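You operate a simulated robot arm through the tools that you are given. There is no shell and no other tool.

You run a simulated robot arm. Do the job below in one go: nothing can be reset, and whatever is moved stays where it is left.

TASK
Zero the visitor counter, click in both groups and put their cards away.
Fine: zero once; one click a visitor, as the yellow and orange group cards say; the cards go in the blue card tray. Set down upright: yellow group card, orange group card.

The check looks at the end state, three seconds after you hand in, the way a careful person would. Anything else that was tipped, shoved, dropped, spilled or broken makes it a failure.

THE ROBOT
A 6-joint arm with a two-finger parallel gripper, fixed in place. Base frame: the origin is at the foot of the arm, x ahead of it, y to its left, z up; the work surface is at about z = 1.052. Units: m, degrees, N and s.
With the tool pointing down near the work surface it reaches from about 0.1 to 0.74 m from the base axis. Its first joint turns from -166.0 to 166.0 degrees. Payload 3.43 kg.
The tool frame sits at the grasp point between the pads (the TCP): z along the fingers, y along the line on which they close. The tips reach 0.034 m beyond it. Largest opening 0.128 m; finger width 0.024, thickness 0.012; the body of the gripper, 0.048 by 0.13 m, starts 0.096 m behind the TCP.
Orientation is that of the tool frame in the base frame, as a unit quaternion [x, y, z, w]. With the fingers straight down and closing along the base's y, the tool's x points along the base's -x, its y along +y and its z along -z.

THE INTERFACE
- The arm moves only by the tool play_rows. Its argument "increments" is a list of rows, each a list of 3 entries, a list of its own where there are three numbers: the turn, a rotation vector about the tool's x, y, z in units of 4 degrees (1.0 is 4 degrees), then the shift along the tool's x, y, z in units of 30 mm (1.0 is 30 mm), then the closure in counts, from 0 (fully open) to 255 (shut). In form: [[[ax, ay, az], [dx, dy, dz], grip], ...]. A call has 1 to 20 rows; each row shifts and turns the commanded pose from where the row before left it, along the tool's axes as they then stand. A call with a number of a shift or a turn outside -1 to 1 is refused whole. Each row takes 0.2 s and may step no farther than 0.05 m and 8.6 degrees from the row before; otherwise, or with a gripper value out of range, the whole call is refused. A pose out of reach is approached as far as the arm can. The call stops where the force on the tool passes 70 N (or 10 N more than at its start, if that is more) or the arm is blocked; 0.2 s more then pass. The fingers move at their own pace (about 0.045 m/s each) and stop on an object; they squeeze with about 42 N. The grip force told is the motor's: it shows also when the fingers shut on nothing. Time passes only in rows, and 0.2 s behind the last, so rows that do not move let the fingers close. It gives the time, the measured TCP pose, the force on the tool (base axes), the opening and the grip force at its end, in the units of the frame above (readings bear some noise), with the torque about the TCP (base axes, N m) and any sound that the robot's microphone picked up.
- Cameras (640 x 400 px; columns grow to the right, rows downward): "scene" is fixed at [0.2219, -0.5035, 1.6348]; the picture's right is [0.69, -0.73, 0.00], its down [-0.47, -0.45, -0.76] and it looks along [0.55, 0.52, -0.65] (base axes); focal length 355 px, centre (320, 200). "wrist" rides on the gripper at [0.076, -0.011, -0.16] in the tool frame; the picture's right is [0.15, 0.99, 0.00], its down [-0.88, 0.13, -0.46] and it looks along [-0.45, 0.07, 0.89] (tool axes); focal length 234 px, centre (320, 200). There is no depth. A picture from a camera that has moved, and an enlarged one, comes with that camera's place and axes in the base frame and with its lens. The place of the scene camera against the robot may be out by one fixed shift of up to 0.018 m in any direction.
- camera(camera): a new picture of that camera. The clock stands still meanwhile.
- close_up(camera, box): a new picture of the part [left, top, right, bottom] of that camera's present view, enlarged. The clock stands still meanwhile.
- finish_job(): hands the job in; it is judged then, once.

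Nothing tells you positions but the pictures and the camera data. Unless the task says otherwise, let go and move clear before handing in.

The tools are called as name(argument=value, ...) on one line, values as JSON. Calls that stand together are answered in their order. play_rows: Moves the arm, as the interface text tells. Its arguments: {"type":"object","properties":{"increments":{"type":"array"}},"required":["increments"]} The other tools are called the same way: camera (camera) takes a picture; close_up (camera, box) takes an enlarged picture of a part of a camera's view; finish_job () hands the job in.

At the start:

```text
t: 0.0
position: [0.3706, -0.0769, 1.3239]
ee_rot: [0.0, 1.0, 0.0, 0.0]
wrist_force: [-0.6, -0.6, 1.1]
torque: [0.02, -0.02, 0.01]
grip_width: 0.1278
grasp_force: 0.0
```

scene: 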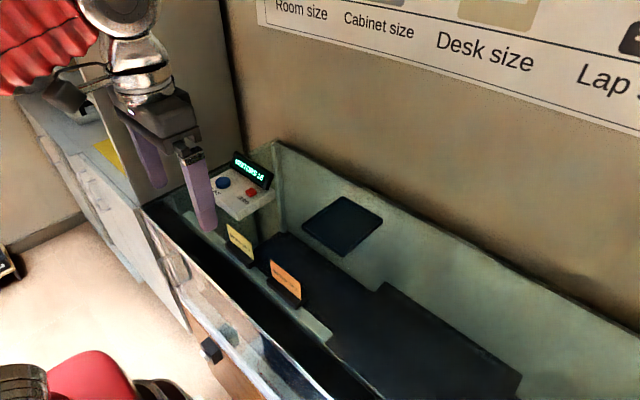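
wrist: 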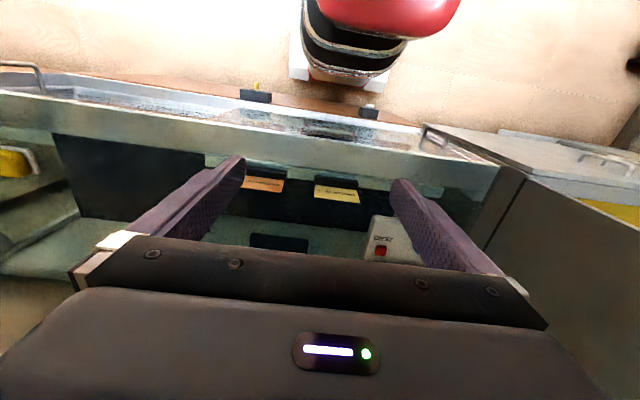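

I see a counter with blue and red buttons, a yellow and an orange card in stands, and a dark tray on the work surface. I'll take close-ups to read the labels before moving.

close_up(camera="scene", box=[190, 140, 310, 215])

close_up(camera="scene", box=[210, 210, 330, 310])

close_up(camera="wrist", box=[200, 150, 440, 300])

close_up(camera="scene", box=[280, 170, 420, 270])

```text
5.33 times, centred on (250, 178) of scene
camera zoom: at [0.2219, -0.5035, 1.6348], right [0.69, -0.73, 0.0], down [-0.47, -0.45, -0.76], along [0.55, 0.52, -0.65], focal length 1894 px, centre (693, 320)
```

zoom: 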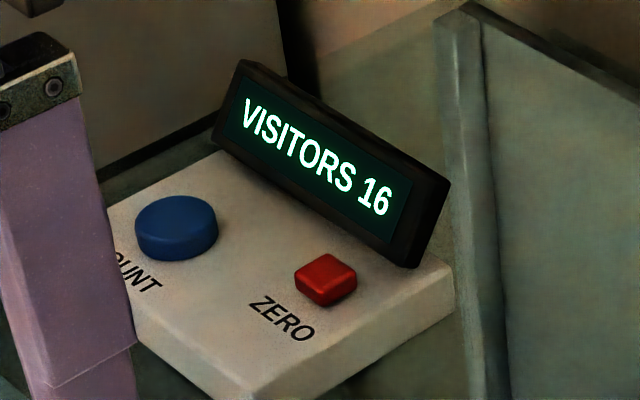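

```text
4.00 times, centred on (270, 260) of scene
camera zoom: at [0.2219, -0.5035, 1.6348], right [0.69, -0.73, 0.0], down [-0.47, -0.45, -0.76], along [0.55, 0.52, -0.65], focal length 1421 px, centre (520, -40)
```

zoom: 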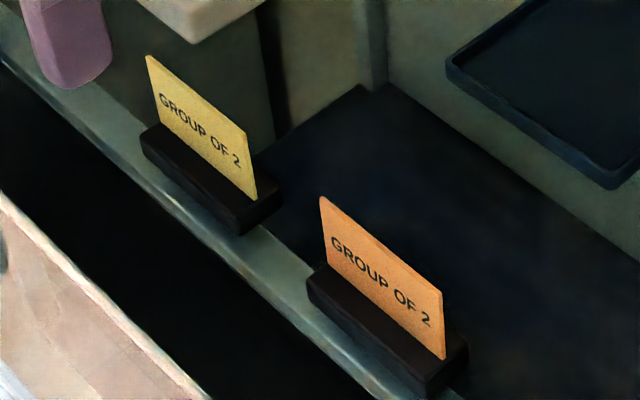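

```text
2.67 times, centred on (320, 225) of wrist
camera zoom: at [0.2947, -0.0887, 1.4848], right [-0.15, 0.99, 0.0], down [0.88, 0.13, 0.46], along [0.45, 0.07, -0.89], focal length 624 px, centre (320, 133)
```

zoom: 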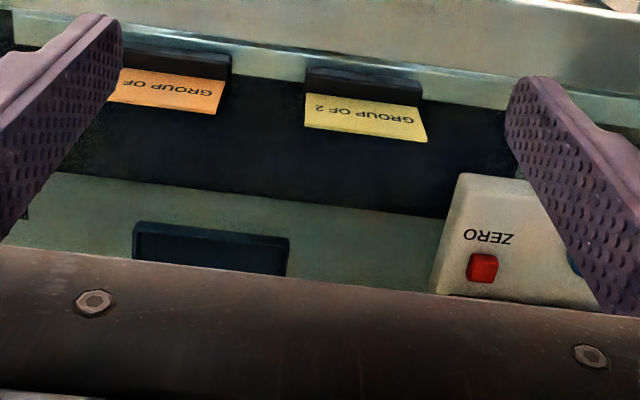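

```text
4.00 times, centred on (350, 220) of scene
camera zoom: at [0.2219, -0.5035, 1.6348], right [0.69, -0.73, 0.0], down [-0.47, -0.45, -0.76], along [0.55, 0.52, -0.65], focal length 1421 px, centre (200, 120)
```

zoom: 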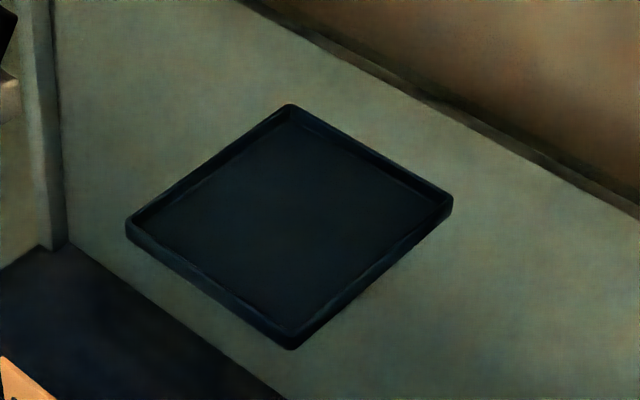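

The cards both read "GROUP OF 2". Rough estimates: counter near (0.6, 0.14), yellow card near (0.47, -0.04), tray near (0.69, -0.13). I'll move the arm at its present height to get a clearer wrist view of the counter.

play_rows(increments=[[[0, 0, 0], [-0.3, 0.8, 0], 0], [[0, 0, 0], [-0.3, 0.8, 0], 0], [[0, 0, 0], [-0.3, 0.8, 0], 0], [[0, 0, 0], [-0.3, 0.8, 0], 0], [[0, 0, 0], [-0.3, 0.8, 0], 0]])

camera(camera="wrist")

camera(camera="scene")

```text
t: 1.2
position: [0.4166, 0.0424, 1.324]
ee_rot: [0.0, 1.0, 0.0, -0.001]
wrist_force: [-0.5, 0.0, 0.8]
torque: [-0.02, 0.0, 0.02]
grip_width: 0.128
grasp_force: 0.0
```

```text
taken
camera wrist: at [0.3399, 0.0308, 1.4853], right [-0.15, 0.99, 0.0], down [0.88, 0.13, 0.46], along [0.45, 0.07, -0.89], focal length 234 px, centre (320, 200)
```

wrist: 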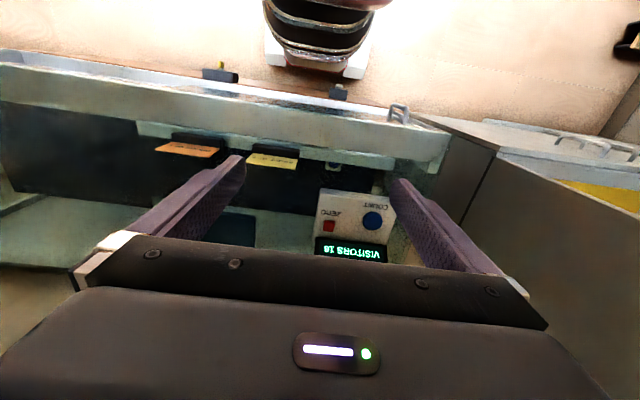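

```text
taken
```

scene: 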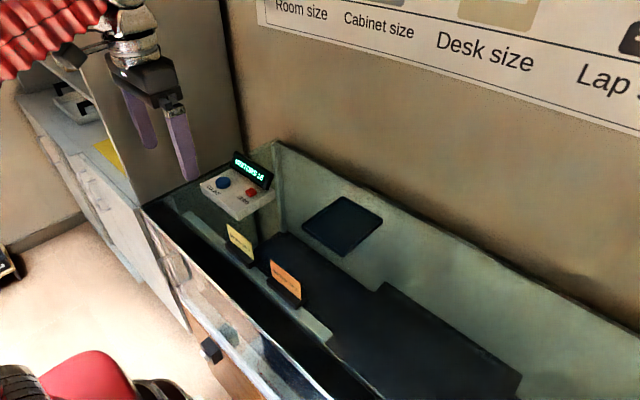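

The counter is fully visible now, plus a small object by the ledge that I hadn't seen. I'll enlarge the wrist and scene views of these areas.

close_up(camera="wrist", box=[290, 130, 450, 230])

close_up(camera="wrist", box=[300, 180, 412, 270])

close_up(camera="wrist", box=[120, 110, 320, 250])

close_up(camera="scene", box=[130, 140, 290, 270])

```text
4.00 times, centred on (370, 180) of wrist
camera zoom: at [0.3399, 0.0308, 1.4853], right [-0.15, 0.99, 0.0], down [0.88, 0.13, 0.46], along [0.45, 0.07, -0.89], focal length 937 px, centre (120, 280)
```

zoom: 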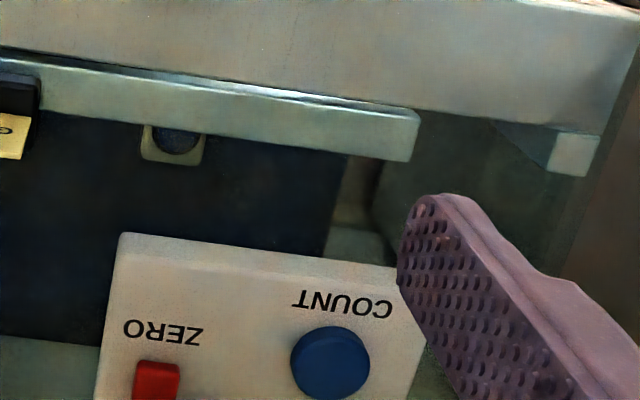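

```text
4.44 times, centred on (356, 225) of wrist
camera zoom: at [0.3399, 0.0308, 1.4853], right [-0.15, 0.99, 0.0], down [0.88, 0.13, 0.46], along [0.45, 0.07, -0.89], focal length 1041 px, centre (160, 89)
```

zoom: 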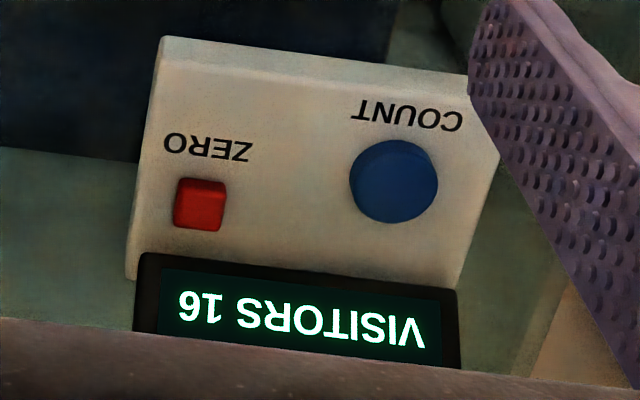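

```text
2.86 times, centred on (220, 180) of wrist
camera zoom: at [0.3399, 0.0308, 1.4853], right [-0.15, 0.99, 0.0], down [0.88, 0.13, 0.46], along [0.45, 0.07, -0.89], focal length 669 px, centre (606, 257)
```

zoom: 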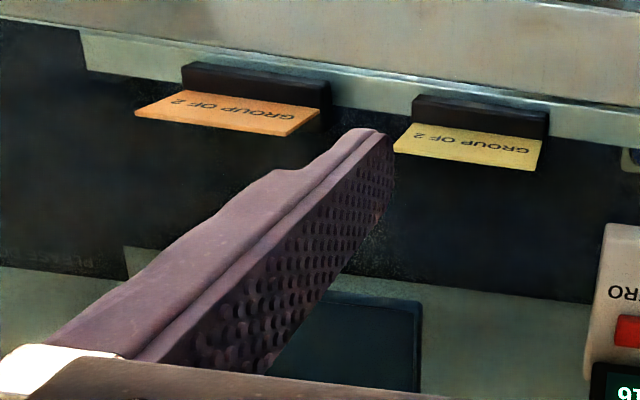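

```text
3.08 times, centred on (210, 205) of scene
camera zoom: at [0.2219, -0.5035, 1.6348], right [0.69, -0.73, 0.0], down [-0.47, -0.45, -0.76], along [0.55, 0.52, -0.65], focal length 1093 px, centre (658, 185)
```

zoom: 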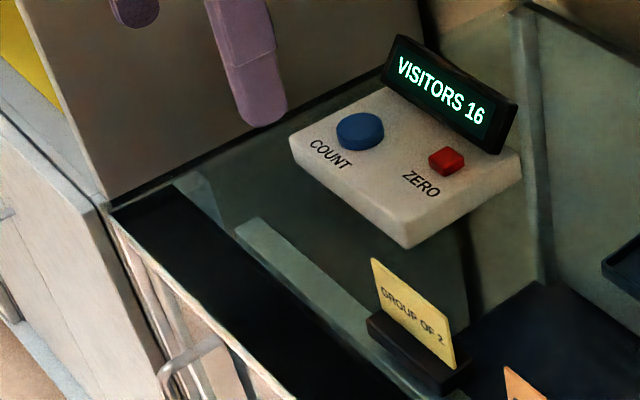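

The red button comes out near (0.594, 0.088, 1.09) and the blue near (0.569, 0.172, 1.09), with the scene camera offset by about +0.011 in y. I'll hover open-fingered above the red button to refine this.

play_rows(increments=[[[0, 0, 0], [-0.845, 0.217, 0.352], 0], [[0, 0, 0], [-0.845, 0.217, 0.352], 0], [[0, 0, 0], [-0.845, 0.217, 0.352], 0], [[0, 0, 0], [-0.845, 0.217, 0.352], 0], [[0, 0, 0], [-0.845, 0.217, 0.352], 0], [[0, 0, 0], [-0.845, 0.217, 0.352], 0], [[0, 0, 0], [-0.845, 0.217, 0.352], 0], [[0, 0, 0], [0, 0, 0], 0]])

camera(camera="wrist")

camera(camera="scene")

```text
t: 3.0
position: [0.5938, 0.0914, 1.2497]
ee_rot: [-0.001, 1.0, -0.001, 0.0]
wrist_force: [0.5, -0.7, -0.9]
torque: [0.03, 0.03, 0.0]
grip_width: 0.1282
grasp_force: 0.0
```

```text
taken
camera wrist: at [0.5179, 0.0783, 1.4094], right [-0.15, 0.99, 0.0], down [0.88, 0.13, 0.46], along [0.45, 0.07, -0.89], focal length 234 px, centre (320, 200)
```

wrist: 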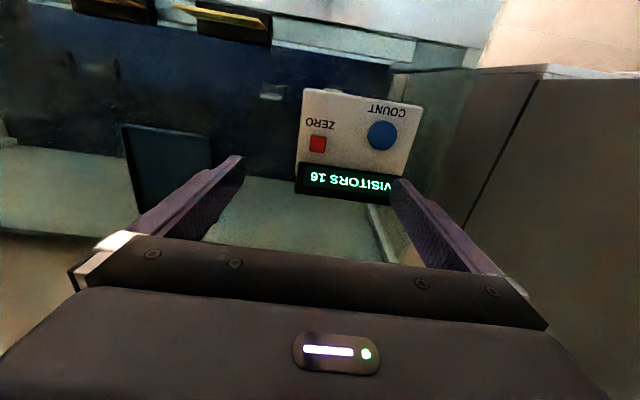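

```text
taken
```

scene: 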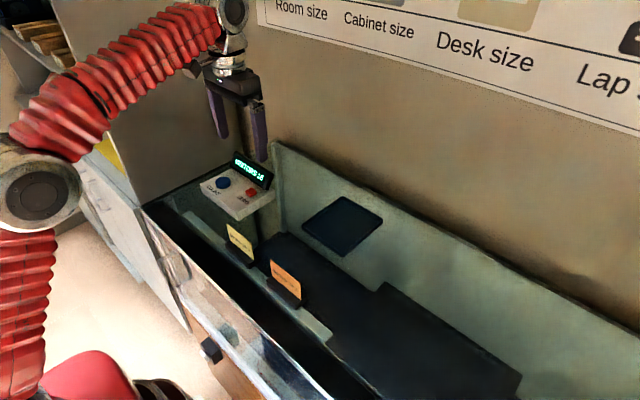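

Red triangulates to about (0.595, 0.087, 1.089). I'll enlarge the wrist view to get better pixel positions of the buttons and tray.

close_up(camera="wrist", box=[285, 75, 445, 215])

close_up(camera="wrist", box=[60, 0, 300, 150])

close_up(camera="wrist", box=[100, 100, 300, 240])

```text
2.86 times, centred on (365, 145) of wrist
camera zoom: at [0.5179, 0.0783, 1.4094], right [-0.15, 0.99, 0.0], down [0.88, 0.13, 0.46], along [0.45, 0.07, -0.89], focal length 669 px, centre (191, 357)
```

zoom: 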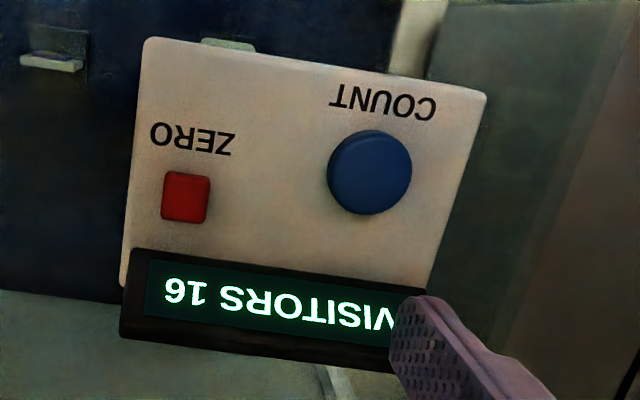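

```text
2.67 times, centred on (180, 75) of wrist
camera zoom: at [0.5179, 0.0783, 1.4094], right [-0.15, 0.99, 0.0], down [0.88, 0.13, 0.46], along [0.45, 0.07, -0.89], focal length 624 px, centre (693, 533)
```

zoom: 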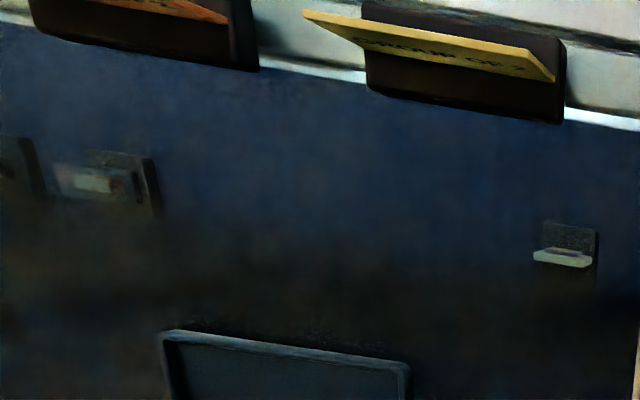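

```text
2.86 times, centred on (200, 170) of wrist
camera zoom: at [0.5179, 0.0783, 1.4094], right [-0.15, 0.99, 0.0], down [0.88, 0.13, 0.46], along [0.45, 0.07, -0.89], focal length 669 px, centre (663, 286)
```

zoom: 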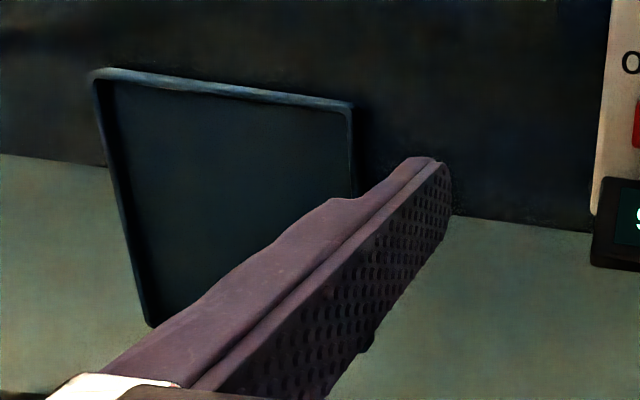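

Refined positions: red (0.595, 0.088, 1.089), blue (0.570, 0.172, 1.09), with the display starting at about x=0.624. I'll shut the fingers and come down to about 15 mm above the red button.

play_rows(increments=[[[0, 0, 0], [0, 0, 0], 255], [[0, 0, 0], [0, 0, 0], 255], [[0, 0, 0], [0, 0, 0], 255], [[0, 0, 0], [0, 0, 0], 255], [[0, 0, 0], [0, 0, 0], 255], [[0, 0, 0], [0, 0, 0], 255], [[0, 0, 0], [0, 0, 0], 255], [[0, 0, 0], [0, 0, 0], 255], [[0, 0, 0], [0, 0, 0.73], 255], [[0, 0, 0], [0, 0, 0.73], 255], [[0, 0, 0], [0, 0, 0.73], 255], [[0, 0, 0], [0, 0, 0.73], 255], [[0, 0, 0], [0, 0, 0.7], 255], [[0, 0, 0], [0, 0, 0], 255]])

camera(camera="wrist")

close_up(camera="scene", box=[170, 110, 330, 230])

```text
t: 6.0
position: [0.5936, 0.0897, 1.1409]
ee_rot: [-0.001, 1.0, 0.0, 0.0]
wrist_force: [0.0, 1.0, 0.6]
torque: [-0.01, -0.01, -0.01]
grip_width: 0.0
grasp_force: 32.6
```

```text
taken
camera wrist: at [0.5167, 0.0769, 1.3014], right [-0.15, 0.99, 0.0], down [0.88, 0.13, 0.46], along [0.45, 0.07, -0.89], focal length 234 px, centre (320, 200)
```

wrist: 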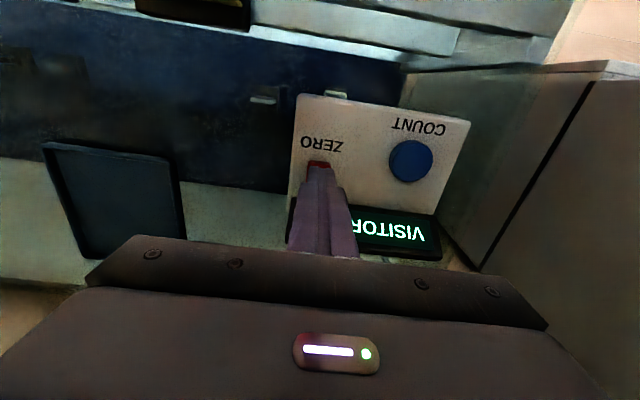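

```text
3.33 times, centred on (250, 170) of scene
camera zoom: at [0.2219, -0.5035, 1.6348], right [0.69, -0.73, 0.0], down [-0.47, -0.45, -0.76], along [0.55, 0.52, -0.65], focal length 1184 px, centre (553, 300)
```

zoom: 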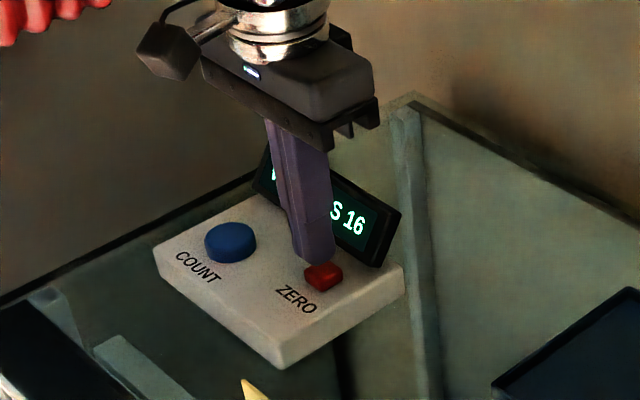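

The shut tips are centred over the red button, about 18 mm above it. I'll come down to just above it, then continue in 1 mm steps and watch the force.

play_rows(increments=[[[0, 0, 0], [0, 0, 0.2], 255], [[0, 0, 0], [0, 0, 0.2], 255], [[0, 0, 0], [0, 0, 0.1], 255], [[0, 0, 0], [0, 0, 0.0], 255]])

close_up(camera="scene", box=[220, 150, 290, 210])

close_up(camera="wrist", box=[270, 120, 380, 220])

```text
t: 7.0
position: [0.5932, 0.0896, 1.1259]
ee_rot: [0.0, 1.0, 0.0, 0.0]
wrist_force: [-0.2, -0.4, 2.1]
torque: [-0.02, 0.03, 0.0]
grip_width: 0.0001
grasp_force: 32.3
heard: click
```

```text
6.67 times, centred on (255, 180) of scene
camera zoom: at [0.2219, -0.5035, 1.6348], right [0.69, -0.73, 0.0], down [-0.47, -0.45, -0.76], along [0.55, 0.52, -0.65], focal length 2368 px, centre (753, 333)
```

zoom: 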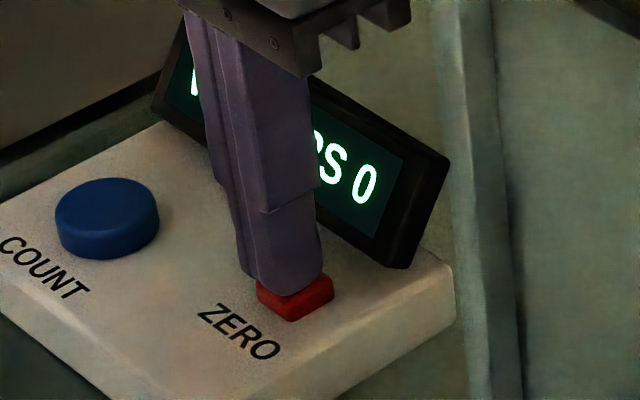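

```text
4.00 times, centred on (325, 170) of wrist
camera zoom: at [0.5168, 0.077, 1.2867], right [-0.15, 0.99, 0.0], down [0.88, 0.13, 0.46], along [0.45, 0.07, -0.89], focal length 937 px, centre (300, 320)
```

zoom: 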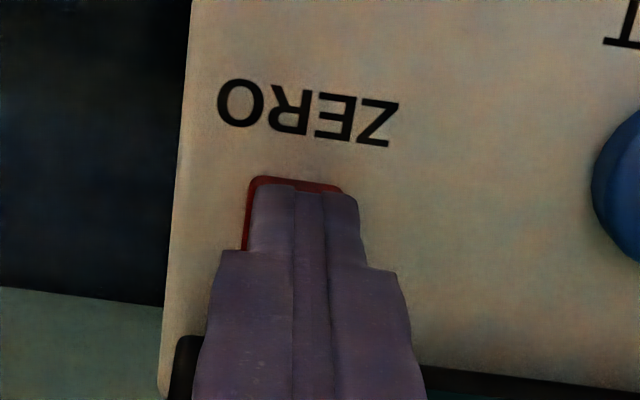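

One click was heard, and the display now shows 0. I'll lift clear, move over the blue COUNT button, and stop well above it.

play_rows(increments=[[[0, 0, 0], [0, 0, -0.4], 255], [[0, 0, 0], [0, 0, -0.7], 255], [[0, 0, 0], [0, 0, -0.4], 255], [[0, 0, 0], [0.2, 0.7, 0], 255], [[0, 0, 0], [0.2, 0.7, 0], 255], [[0, 0, 0], [0.2, 0.7, 0], 255], [[0, 0, 0], [0.18, 0.65, 0], 255], [[0, 0, 0], [0, 0, 0], 255]])

close_up(camera="scene", box=[190, 120, 300, 210])

close_up(camera="wrist", box=[240, 100, 400, 240])

```text
t: 8.8
position: [0.5708, 0.1723, 1.1729]
ee_rot: [0.0, 1.0, 0.0, 0.0]
wrist_force: [0.7, 0.0, -1.0]
torque: [-0.01, 0.02, 0.0]
grip_width: 0.0
grasp_force: 32.8
```

```text
4.44 times, centred on (245, 165) of scene
camera zoom: at [0.2219, -0.5035, 1.6348], right [0.69, -0.73, 0.0], down [-0.47, -0.45, -0.76], along [0.55, 0.52, -0.65], focal length 1579 px, centre (653, 356)
```

zoom: 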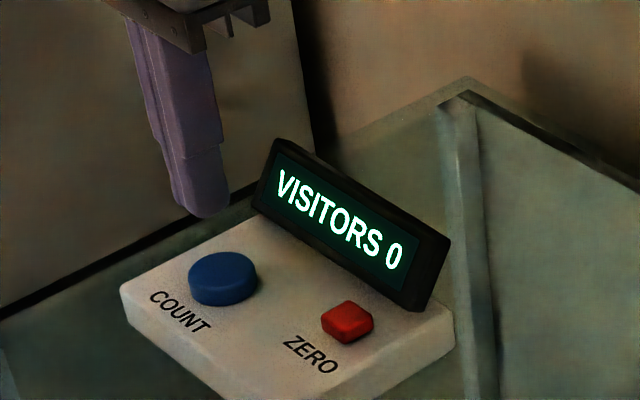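

```text
2.86 times, centred on (320, 170) of wrist
camera zoom: at [0.4945, 0.1592, 1.3334], right [-0.15, 0.99, 0.0], down [0.88, 0.13, 0.46], along [0.45, 0.07, -0.89], focal length 669 px, centre (320, 286)
```

zoom: 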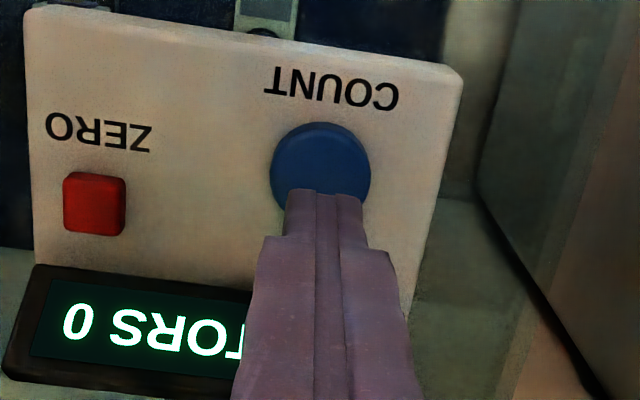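

The display reads 0 and the tips are over the blue button. I'll go down to just above it, then press in small steps.

play_rows(increments=[[[0, 0, 0], [0, 0, 0.5], 255], [[0, 0, 0], [0, 0, 0.5], 255], [[0, 0, 0], [0, 0, 0.2], 255], [[0, 0, 0], [0, 0, 0], 255]])

close_up(camera="scene", box=[190, 130, 300, 210])

```text
t: 9.8
position: [0.5701, 0.1722, 1.136]
ee_rot: [0.0, 1.0, 0.0, 0.0]
wrist_force: [-0.9, 0.8, 0.1]
torque: [0.01, -0.02, -0.03]
grip_width: 0.0
grasp_force: 33.2
```

```text
5.00 times, centred on (245, 170) of scene
camera zoom: at [0.2219, -0.5035, 1.6348], right [0.69, -0.73, 0.0], down [-0.47, -0.45, -0.76], along [0.55, 0.52, -0.65], focal length 1776 px, centre (695, 350)
```

zoom: 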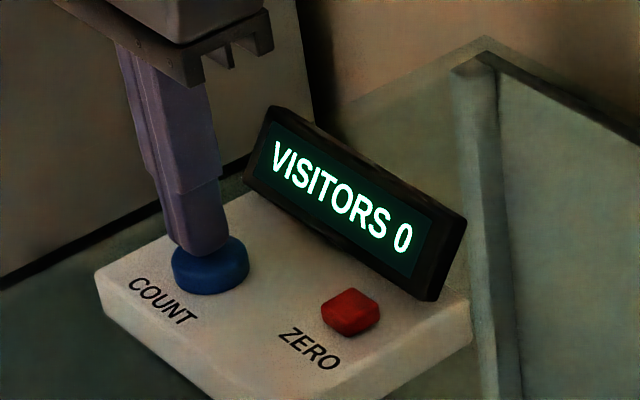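

The display is fully visible and still 0, with the tips just over the blue button. I'll step down a few millimetres and listen for a click.

play_rows(increments=[[[0, 0, 0], [0, 0, 0.07], 255], [[0, 0, 0], [0, 0, 0.07], 255], [[0, 0, 0], [0, 0, 0.07], 255], [[0, 0, 0], [0, 0, 0], 255]])

close_up(camera="scene", box=[190, 130, 300, 210])

```text
t: 10.8
position: [0.5691, 0.1736, 1.1288]
ee_rot: [0.0, 1.0, 0.0, 0.0]
wrist_force: [0.2, -0.1, -0.1]
torque: [-0.03, -0.02, -0.03]
grip_width: 0.0
grasp_force: 33.2
```

```text
5.00 times, centred on (245, 170) of scene
camera zoom: at [0.2219, -0.5035, 1.6348], right [0.69, -0.73, 0.0], down [-0.47, -0.45, -0.76], along [0.55, 0.52, -0.65], focal length 1776 px, centre (695, 350)
```

zoom: 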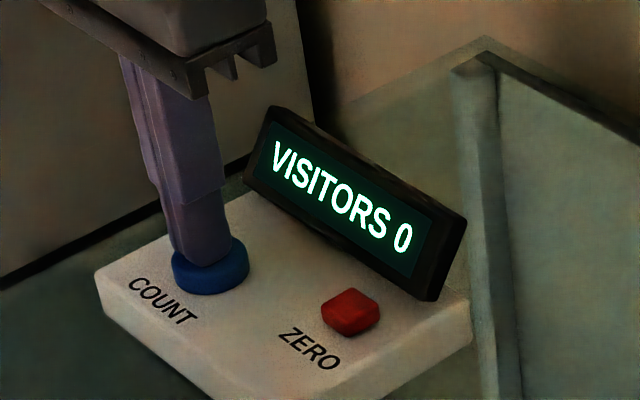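

No click and no contact yet, with the tips at about z=1.095. I'll go down another few millimetres.

play_rows(increments=[[[0, 0, 0], [0, 0, 0.05], 255], [[0, 0, 0], [0, 0, 0.05], 255], [[0, 0, 0], [0, 0, 0], 255]])

close_up(camera="scene", box=[190, 130, 300, 210])

```text
t: 11.6
position: [0.569, 0.1722, 1.1266]
ee_rot: [0.0, 1.0, 0.0, 0.001]
wrist_force: [-0.4, -0.5, 1.7]
torque: [0.02, 0.0, 0.03]
grip_width: 0.0002
grasp_force: 33.0
heard: click
```

```text
5.00 times, centred on (245, 170) of scene
camera zoom: at [0.2219, -0.5035, 1.6348], right [0.69, -0.73, 0.0], down [-0.47, -0.45, -0.76], along [0.55, 0.52, -0.65], focal length 1776 px, centre (695, 350)
```

zoom: 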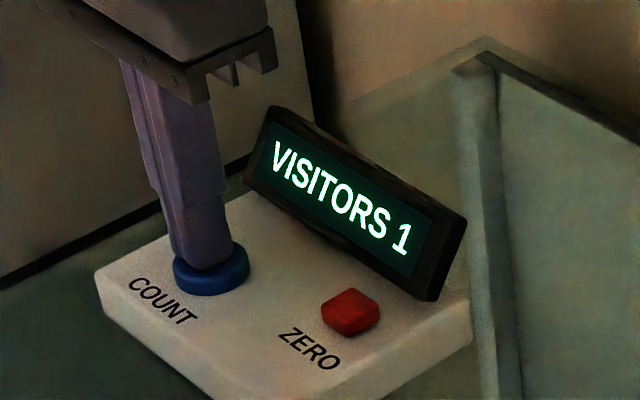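

One click, and the display shows 1. I'll release by lifting about 15 mm, then press to the same depth once more.

play_rows(increments=[[[0, 0, 0], [0, 0, -0.25], 255], [[0, 0, 0], [0, 0, -0.25], 255], [[0, 0, 0], [0, 0, 0], 255], [[0, 0, 0], [0, 0, 0.2], 255], [[0, 0, 0], [0, 0, 0.2], 255], [[0, 0, 0], [0, 0, 0.1], 255], [[0, 0, 0], [0, 0, 0], 255]])

close_up(camera="scene", box=[190, 130, 300, 210])

```text
t: 13.2
position: [0.5699, 0.1729, 1.1264]
ee_rot: [-0.001, 1.0, 0.0, 0.0]
wrist_force: [0.0, 0.1, 0.6]
torque: [0.06, 0.0, -0.01]
grip_width: 0.0
grasp_force: 33.1
```

```text
5.00 times, centred on (245, 170) of scene
camera zoom: at [0.2219, -0.5035, 1.6348], right [0.69, -0.73, 0.0], down [-0.47, -0.45, -0.76], along [0.55, 0.52, -0.65], focal length 1776 px, centre (695, 350)
```

zoom: 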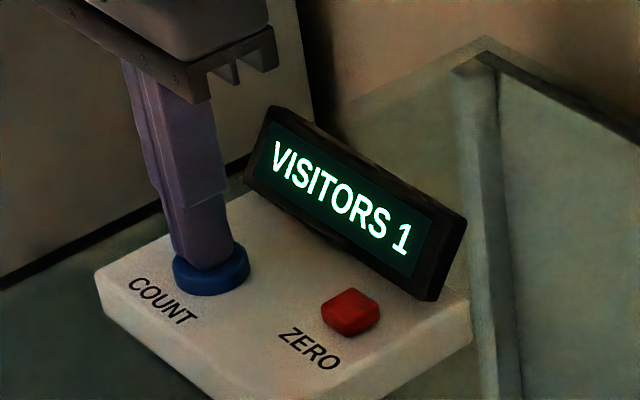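

No click this time, and the display is still 1, so this depth is borderline. I'll press about 1 mm further.

play_rows(increments=[[[0, 0, 0], [0, 0, 0.04], 255], [[0, 0, 0], [0, 0, 0], 255]])

close_up(camera="scene", box=[190, 130, 300, 210])

```text
t: 13.8
position: [0.5706, 0.1725, 1.1265]
ee_rot: [0.0, 1.0, 0.0, 0.0]
wrist_force: [-0.7, 0.6, 1.7]
torque: [0.03, -0.04, 0.01]
grip_width: 0.0002
grasp_force: 32.6
heard: click
```

```text
5.00 times, centred on (245, 170) of scene
camera zoom: at [0.2219, -0.5035, 1.6348], right [0.69, -0.73, 0.0], down [-0.47, -0.45, -0.76], along [0.55, 0.52, -0.65], focal length 1776 px, centre (695, 350)
```

zoom: 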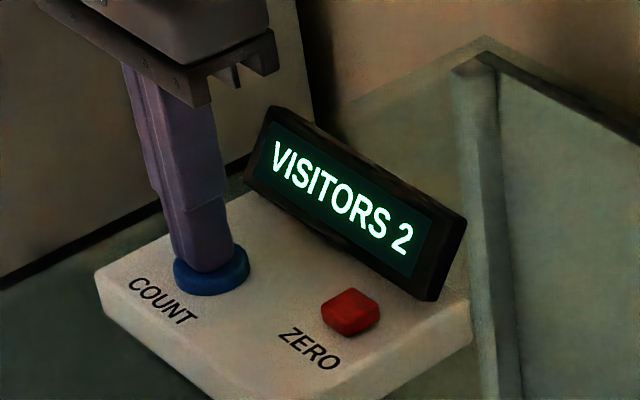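

The display shows 2. I'll lift and press again for the third click, about 1 mm deeper in total.

play_rows(increments=[[[0, 0, 0], [0, 0, -0.25], 255], [[0, 0, 0], [0, 0, -0.25], 255], [[0, 0, 0], [0, 0, 0], 255], [[0, 0, 0], [0, 0, 0.2], 255], [[0, 0, 0], [0, 0, 0.2], 255], [[0, 0, 0], [0, 0, 0.12], 255], [[0, 0, 0], [0, 0, 0], 255]])

close_up(camera="scene", box=[190, 130, 300, 210])

```text
t: 15.4
position: [0.569, 0.1724, 1.126]
ee_rot: [0.0, 1.0, 0.001, -0.001]
wrist_force: [0.1, -1.1, 1.9]
torque: [-0.07, -0.01, -0.02]
grip_width: 0.0001
grasp_force: 33.3
heard: click
```

```text
5.00 times, centred on (245, 170) of scene
camera zoom: at [0.2219, -0.5035, 1.6348], right [0.69, -0.73, 0.0], down [-0.47, -0.45, -0.76], along [0.55, 0.52, -0.65], focal length 1776 px, centre (695, 350)
```

zoom: 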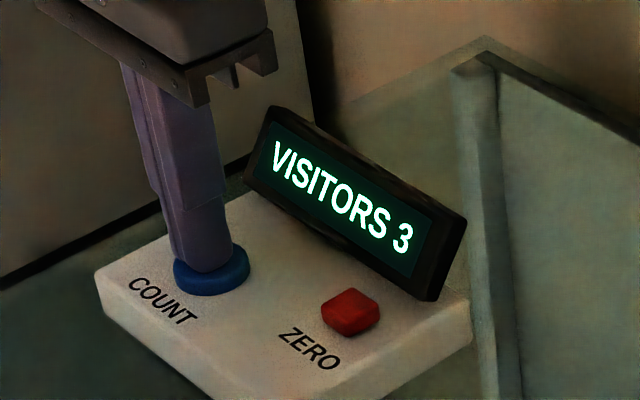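

The display shows 3. One more press of the same kind will make the fourth click.

play_rows(increments=[[[0, 0, 0], [0, 0, -0.25], 255], [[0, 0, 0], [0, 0, -0.25], 255], [[0, 0, 0], [0, 0, 0], 255], [[0, 0, 0], [0, 0, 0.2], 255], [[0, 0, 0], [0, 0, 0.2], 255], [[0, 0, 0], [0, 0, 0.11], 255], [[0, 0, 0], [0, 0, 0], 255]])

close_up(camera="scene", box=[190, 130, 300, 210])

```text
t: 17.0
position: [0.5693, 0.1716, 1.1253]
ee_rot: [0.0, 1.0, 0.0, 0.0]
wrist_force: [0.1, 0.6, 1.7]
torque: [0.01, -0.02, -0.01]
grip_width: 0.0004
grasp_force: 32.9
heard: click
```

```text
5.00 times, centred on (245, 170) of scene
camera zoom: at [0.2219, -0.5035, 1.6348], right [0.69, -0.73, 0.0], down [-0.47, -0.45, -0.76], along [0.55, 0.52, -0.65], focal length 1776 px, centre (695, 350)
```

zoom: 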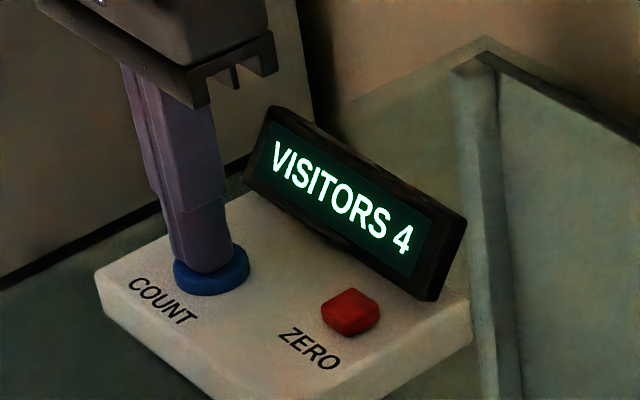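

All four clicks are in and the display shows 4. I'll lift well clear, open the fingers and move over toward the yellow card for a look.

play_rows(increments=[[[0, 0, 0], [0, 0, -0.5], 255], [[0, 0, 0], [0, 0, -1], 255], [[0, 0, 0], [0, 0, -1], 255], [[0, 0, 0], [0, 0, -1], 255], [[0, 0, 0], [0, 0, -1], 255], [[0, 0, 0], [0, 0, -0.8], 255], [[0, 0, 0], [0.5, -0.8625, 0], 0], [[0, 0, 0], [0.5, -0.8625, 0], 0], [[0, 0, 0], [0.5, -0.8625, 0], 0], [[0, 0, 0], [0.5, -0.8625, 0], 0], [[0, 0, 0], [0.5, -0.8625, 0], 0], [[0, 0, 0], [0.5, -0.8625, 0], 0], [[0, 0, 0], [0.4, -0.8625, 0], 0], [[0, 0, 0], [0.4, -0.8625, 0], 0], [[0, 0, 0], [0, 0, 0], 0]])

camera(camera="wrist")

camera(camera="scene")

close_up(camera="scene", box=[190, 130, 330, 310])

```text
t: 20.2
position: [0.4578, -0.034, 1.2835]
ee_rot: [0.0, 1.0, 0.001, 0.0]
wrist_force: [-0.1, -0.3, 0.7]
torque: [-0.03, -0.03, 0.0]
grip_width: 0.128
grasp_force: 0.0
```

```text
taken
camera wrist: at [0.3811, -0.0481, 1.4441], right [-0.15, 0.99, 0.0], down [0.88, 0.13, 0.46], along [0.45, 0.07, -0.89], focal length 234 px, centre (320, 200)
```

wrist: 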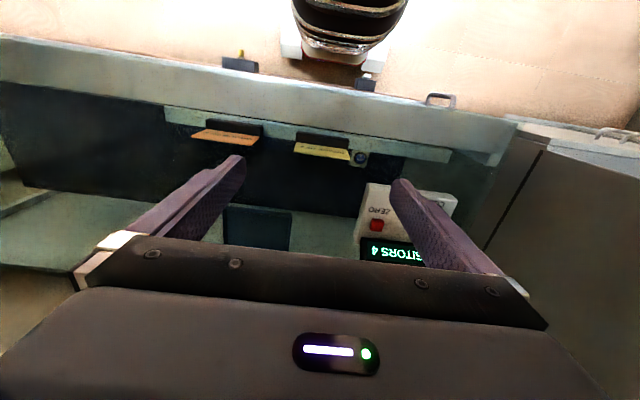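

```text
taken
```

scene: 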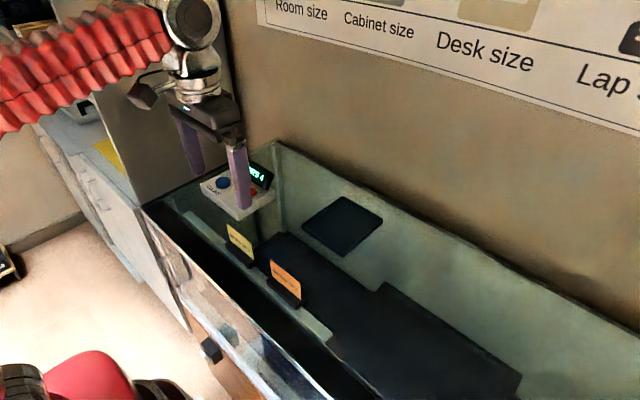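

```text
2.22 times, centred on (260, 220) of scene
camera zoom: at [0.2219, -0.5035, 1.6348], right [0.69, -0.73, 0.0], down [-0.47, -0.45, -0.76], along [0.55, 0.52, -0.65], focal length 789 px, centre (453, 156)
```

zoom: 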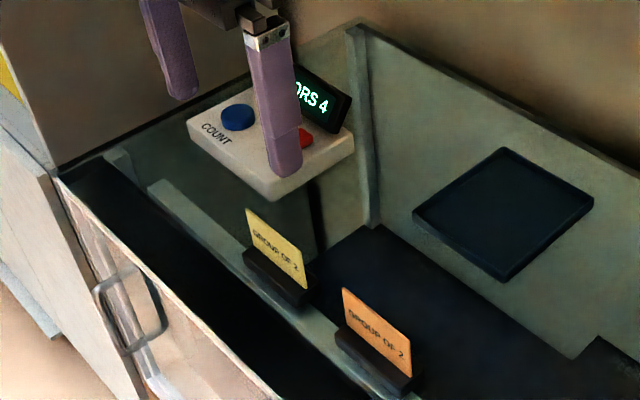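

The counter shows 4 and nothing else has moved. I'll zoom the wrist view onto both cards to get their position, height and yaw.

close_up(camera="wrist", box=[285, 115, 375, 175])

close_up(camera="wrist", box=[175, 105, 275, 165])

close_up(camera="scene", box=[215, 215, 275, 275])

close_up(camera="scene", box=[255, 250, 315, 310])

```text
6.67 times, centred on (330, 145) of wrist
camera zoom: at [0.3811, -0.0481, 1.4441], right [-0.15, 0.99, 0.0], down [0.88, 0.13, 0.46], along [0.45, 0.07, -0.89], focal length 1561 px, centre (253, 567)
```

zoom: 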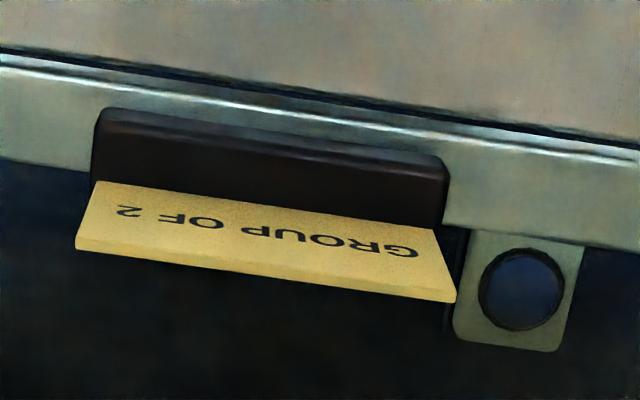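

```text
6.40 times, centred on (225, 135) of wrist
camera zoom: at [0.3811, -0.0481, 1.4441], right [-0.15, 0.99, 0.0], down [0.88, 0.13, 0.46], along [0.45, 0.07, -0.89], focal length 1499 px, centre (928, 616)
```

zoom: 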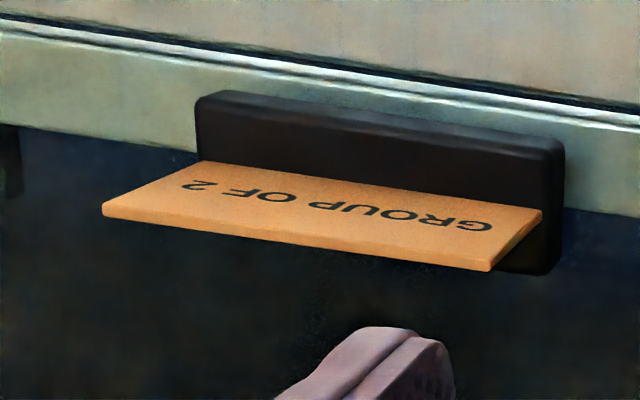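

```text
6.67 times, centred on (245, 245) of scene
camera zoom: at [0.2219, -0.5035, 1.6348], right [0.69, -0.73, 0.0], down [-0.47, -0.45, -0.76], along [0.55, 0.52, -0.65], focal length 2368 px, centre (820, -100)
```

zoom: 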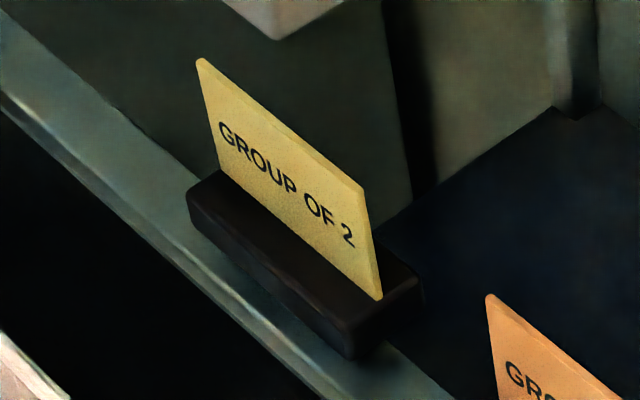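

```text
6.67 times, centred on (285, 280) of scene
camera zoom: at [0.2219, -0.5035, 1.6348], right [0.69, -0.73, 0.0], down [-0.47, -0.45, -0.76], along [0.55, 0.52, -0.65], focal length 2368 px, centre (553, -333)
```

zoom: 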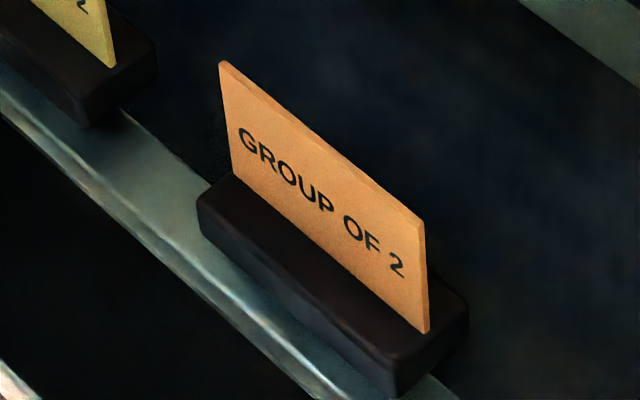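

Both cards clearly say "GROUP OF 2", so 4 is right. The yellow base centre is about (0.475, -0.030) and the orange about (0.478, -0.174), both lined up with y and about 85–90 mm long. I'll turn the gripper 90° so it closes along x.

play_rows(increments=[[[0, 0, 1], [0, 0, 0], 0], [[0, 0, 1], [0, 0, 0], 0], [[0, 0, 1], [0, 0, 0], 0], [[0, 0, 1], [0, 0, 0], 0], [[0, 0, 1], [0, 0, 0], 0], [[0, 0, 1], [0, 0, 0], 0], [[0, 0, 1], [0, 0, 0], 0], [[0, 0, 1], [0, 0, 0], 0], [[0, 0, 1], [0, 0, 0], 0], [[0, 0, 1], [0, 0, 0], 0], [[0, 0, 1], [0, 0, 0], 0], [[0, 0, 1], [0, 0, 0], 0], [[0, 0, 1], [0, 0, 0], 0], [[0, 0, 1], [0, 0, 0], 0], [[0, 0, 1], [0, 0, 0], 0], [[0, 0, 1], [0, 0, 0], 0], [[0, 0, 1], [0, 0, 0], 0], [[0, 0, 1], [0, 0, 0], 0], [[0, 0, 1], [0, 0, 0], 0], [[0, 0, 1], [0, 0, 0], 0]])

camera(camera="scene")

```text
t: 24.4
position: [0.4565, -0.0356, 1.2831]
ee_rot: [0.644, 0.765, 0.0, 0.0]
wrist_force: [0.0, 0.2, 0.7]
torque: [-0.02, 0.0, -0.03]
grip_width: 0.128
grasp_force: 0.1
```

```text
taken
```

scene: 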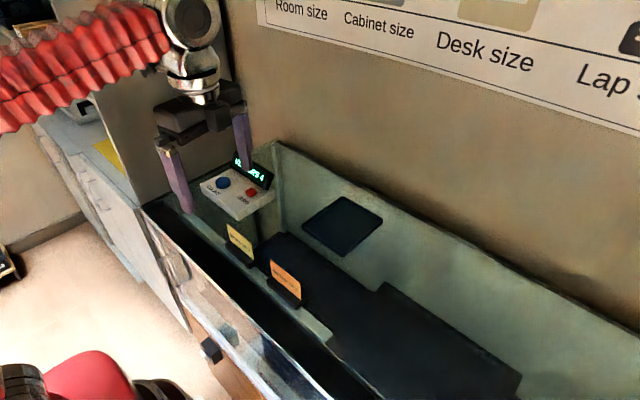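

The 80° turn went cleanly. I'll finish the last 10°, then move over the yellow card centre and lower partway for a look.

play_rows(increments=[[[0, 0, 1], [0, 0, 0], 0], [[0, 0, 1], [0, 0, 0], 0], [[0, 0, 0.5], [0, 0, 0], 0], [[0, 0, 0], [0.08, 0.3, 0.5], 0], [[0, 0, 0], [0.08, 0.3, 0.5], 0], [[0, 0, 0], [0, 0, 0.5], 0], [[0, 0, 0], [0, 0, 0], 0]])

camera(camera="wrist")

close_up(camera="scene", box=[150, 80, 330, 310])

```text
t: 26.0
position: [0.4737, -0.0315, 1.2364]
ee_rot: [0.707, 0.707, 0.0, 0.0]
wrist_force: [-0.4, 0.5, -0.8]
torque: [0.0, -0.03, 0.0]
grip_width: 0.1279
grasp_force: 0.0
```

```text
taken
camera wrist: at [0.4625, 0.0444, 1.398], right [0.99, 0.15, 0.0], down [0.13, -0.88, 0.46], along [0.07, -0.45, -0.89], focal length 234 px, centre (320, 200)
```

wrist: 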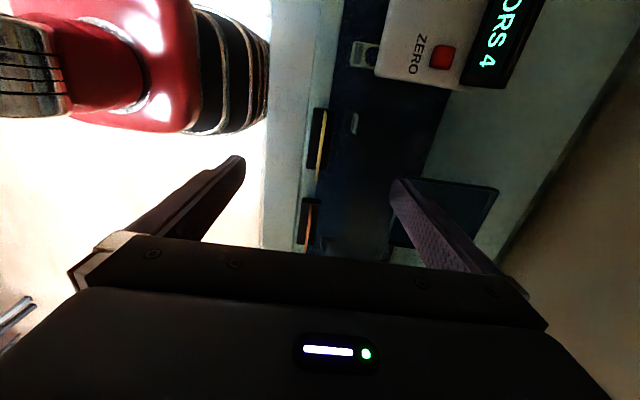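

```text
1.74 times, centred on (240, 195) of scene
camera zoom: at [0.2219, -0.5035, 1.6348], right [0.69, -0.73, 0.0], down [-0.47, -0.45, -0.76], along [0.55, 0.52, -0.65], focal length 618 px, centre (459, 209)
```

zoom: 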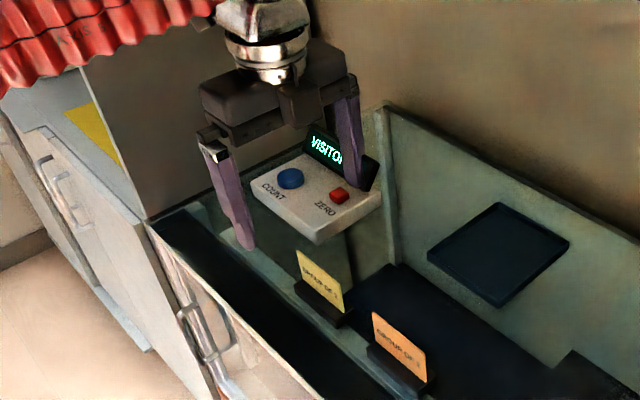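

The gripper now closes along x, with the yellow card between the finger lines. I'll zoom to measure the card's x centre, its yaw and the base.

close_up(camera="wrist", box=[270, 95, 370, 195])

close_up(camera="wrist", box=[270, 180, 370, 260])

close_up(camera="wrist", box=[370, 150, 530, 280])

```text
4.00 times, centred on (320, 145) of wrist
camera zoom: at [0.4625, 0.0444, 1.398], right [0.99, 0.15, 0.0], down [0.13, -0.88, 0.46], along [0.07, -0.45, -0.89], focal length 937 px, centre (320, 420)
```

zoom: 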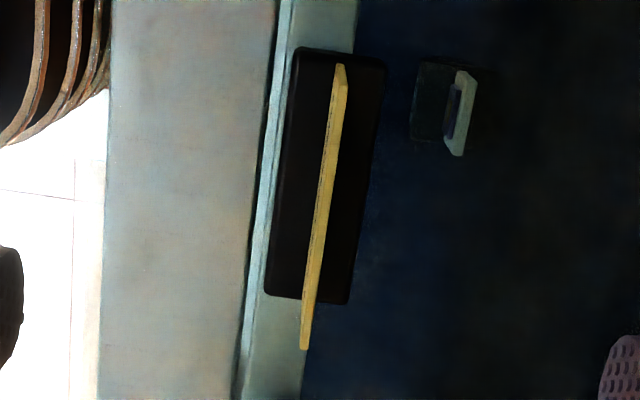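

```text
5.00 times, centred on (320, 220) of wrist
camera zoom: at [0.4625, 0.0444, 1.398], right [0.99, 0.15, 0.0], down [0.13, -0.88, 0.46], along [0.07, -0.45, -0.89], focal length 1171 px, centre (320, 100)
```

zoom: 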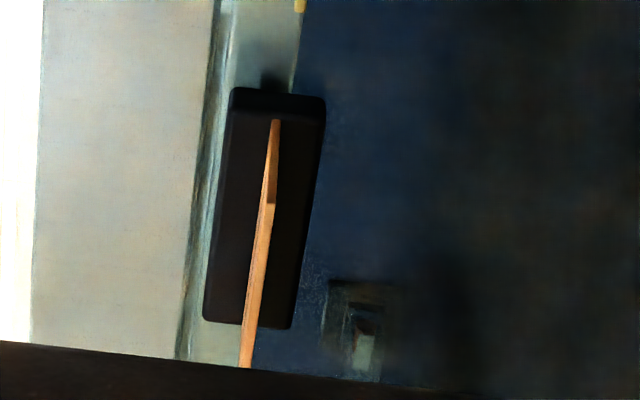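

```text
3.08 times, centred on (450, 215) of wrist
camera zoom: at [0.4625, 0.0444, 1.398], right [0.99, 0.15, 0.0], down [0.13, -0.88, 0.46], along [0.07, -0.45, -0.89], focal length 720 px, centre (-80, 154)
```

zoom: 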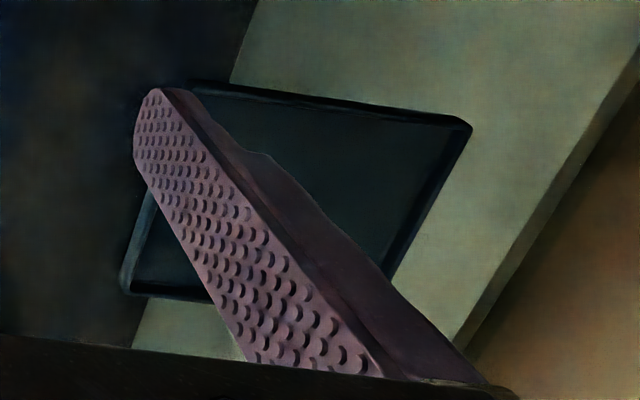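

The yellow card is centred at x≈0.475, y≈-0.030, its top near z=1.115 and the base top near 1.068. I'll narrow the opening to about 50 mm and go down partway around the card.

play_rows(increments=[[[0, 0, 0], [0.05, 0.045, 0], 155], [[0, 0, 0], [0, 0, 0], 155], [[0, 0, 0], [0, 0, 0], 155], [[0, 0, 0], [0, 0, 0], 155], [[0, 0, 0], [0, 0, 0], 155], [[0, 0, 0], [0, 0, 0.6], 155], [[0, 0, 0], [0, 0, 0.6], 155], [[0, 0, 0], [0, 0, 0.6], 155], [[0, 0, 0], [0, 0, 0.6], 155], [[0, 0, 0], [0, 0, 0.6], 155], [[0, 0, 0], [0, 0, 0], 155]])

camera(camera="wrist")

close_up(camera="scene", box=[180, 150, 300, 290])

```text
t: 28.4
position: [0.4743, -0.0299, 1.1475]
ee_rot: [0.707, 0.707, 0.001, 0.0]
wrist_force: [0.3, -0.7, 1.3]
torque: [-0.02, -0.01, -0.01]
grip_width: 0.0502
grasp_force: 0.1
```

```text
taken
camera wrist: at [0.4626, 0.0451, 1.3077], right [0.99, 0.15, 0.0], down [0.13, -0.88, 0.46], along [0.07, -0.45, -0.89], focal length 234 px, centre (320, 200)
```

wrist: 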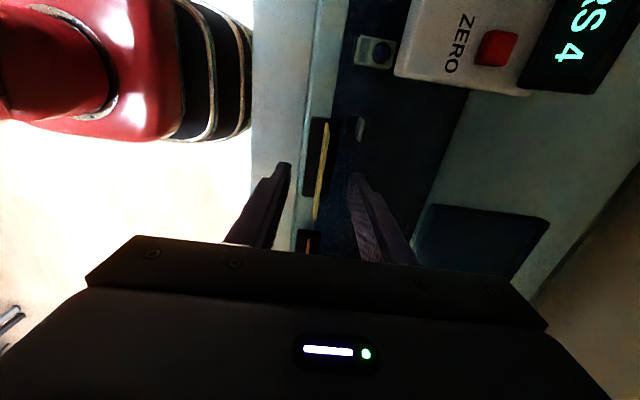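

```text
2.86 times, centred on (240, 220) of scene
camera zoom: at [0.2219, -0.5035, 1.6348], right [0.69, -0.73, 0.0], down [-0.47, -0.45, -0.76], along [0.55, 0.52, -0.65], focal length 1015 px, centre (549, 143)
```

zoom: 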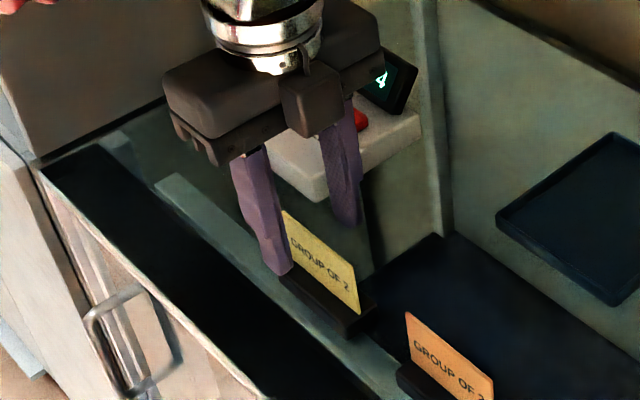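

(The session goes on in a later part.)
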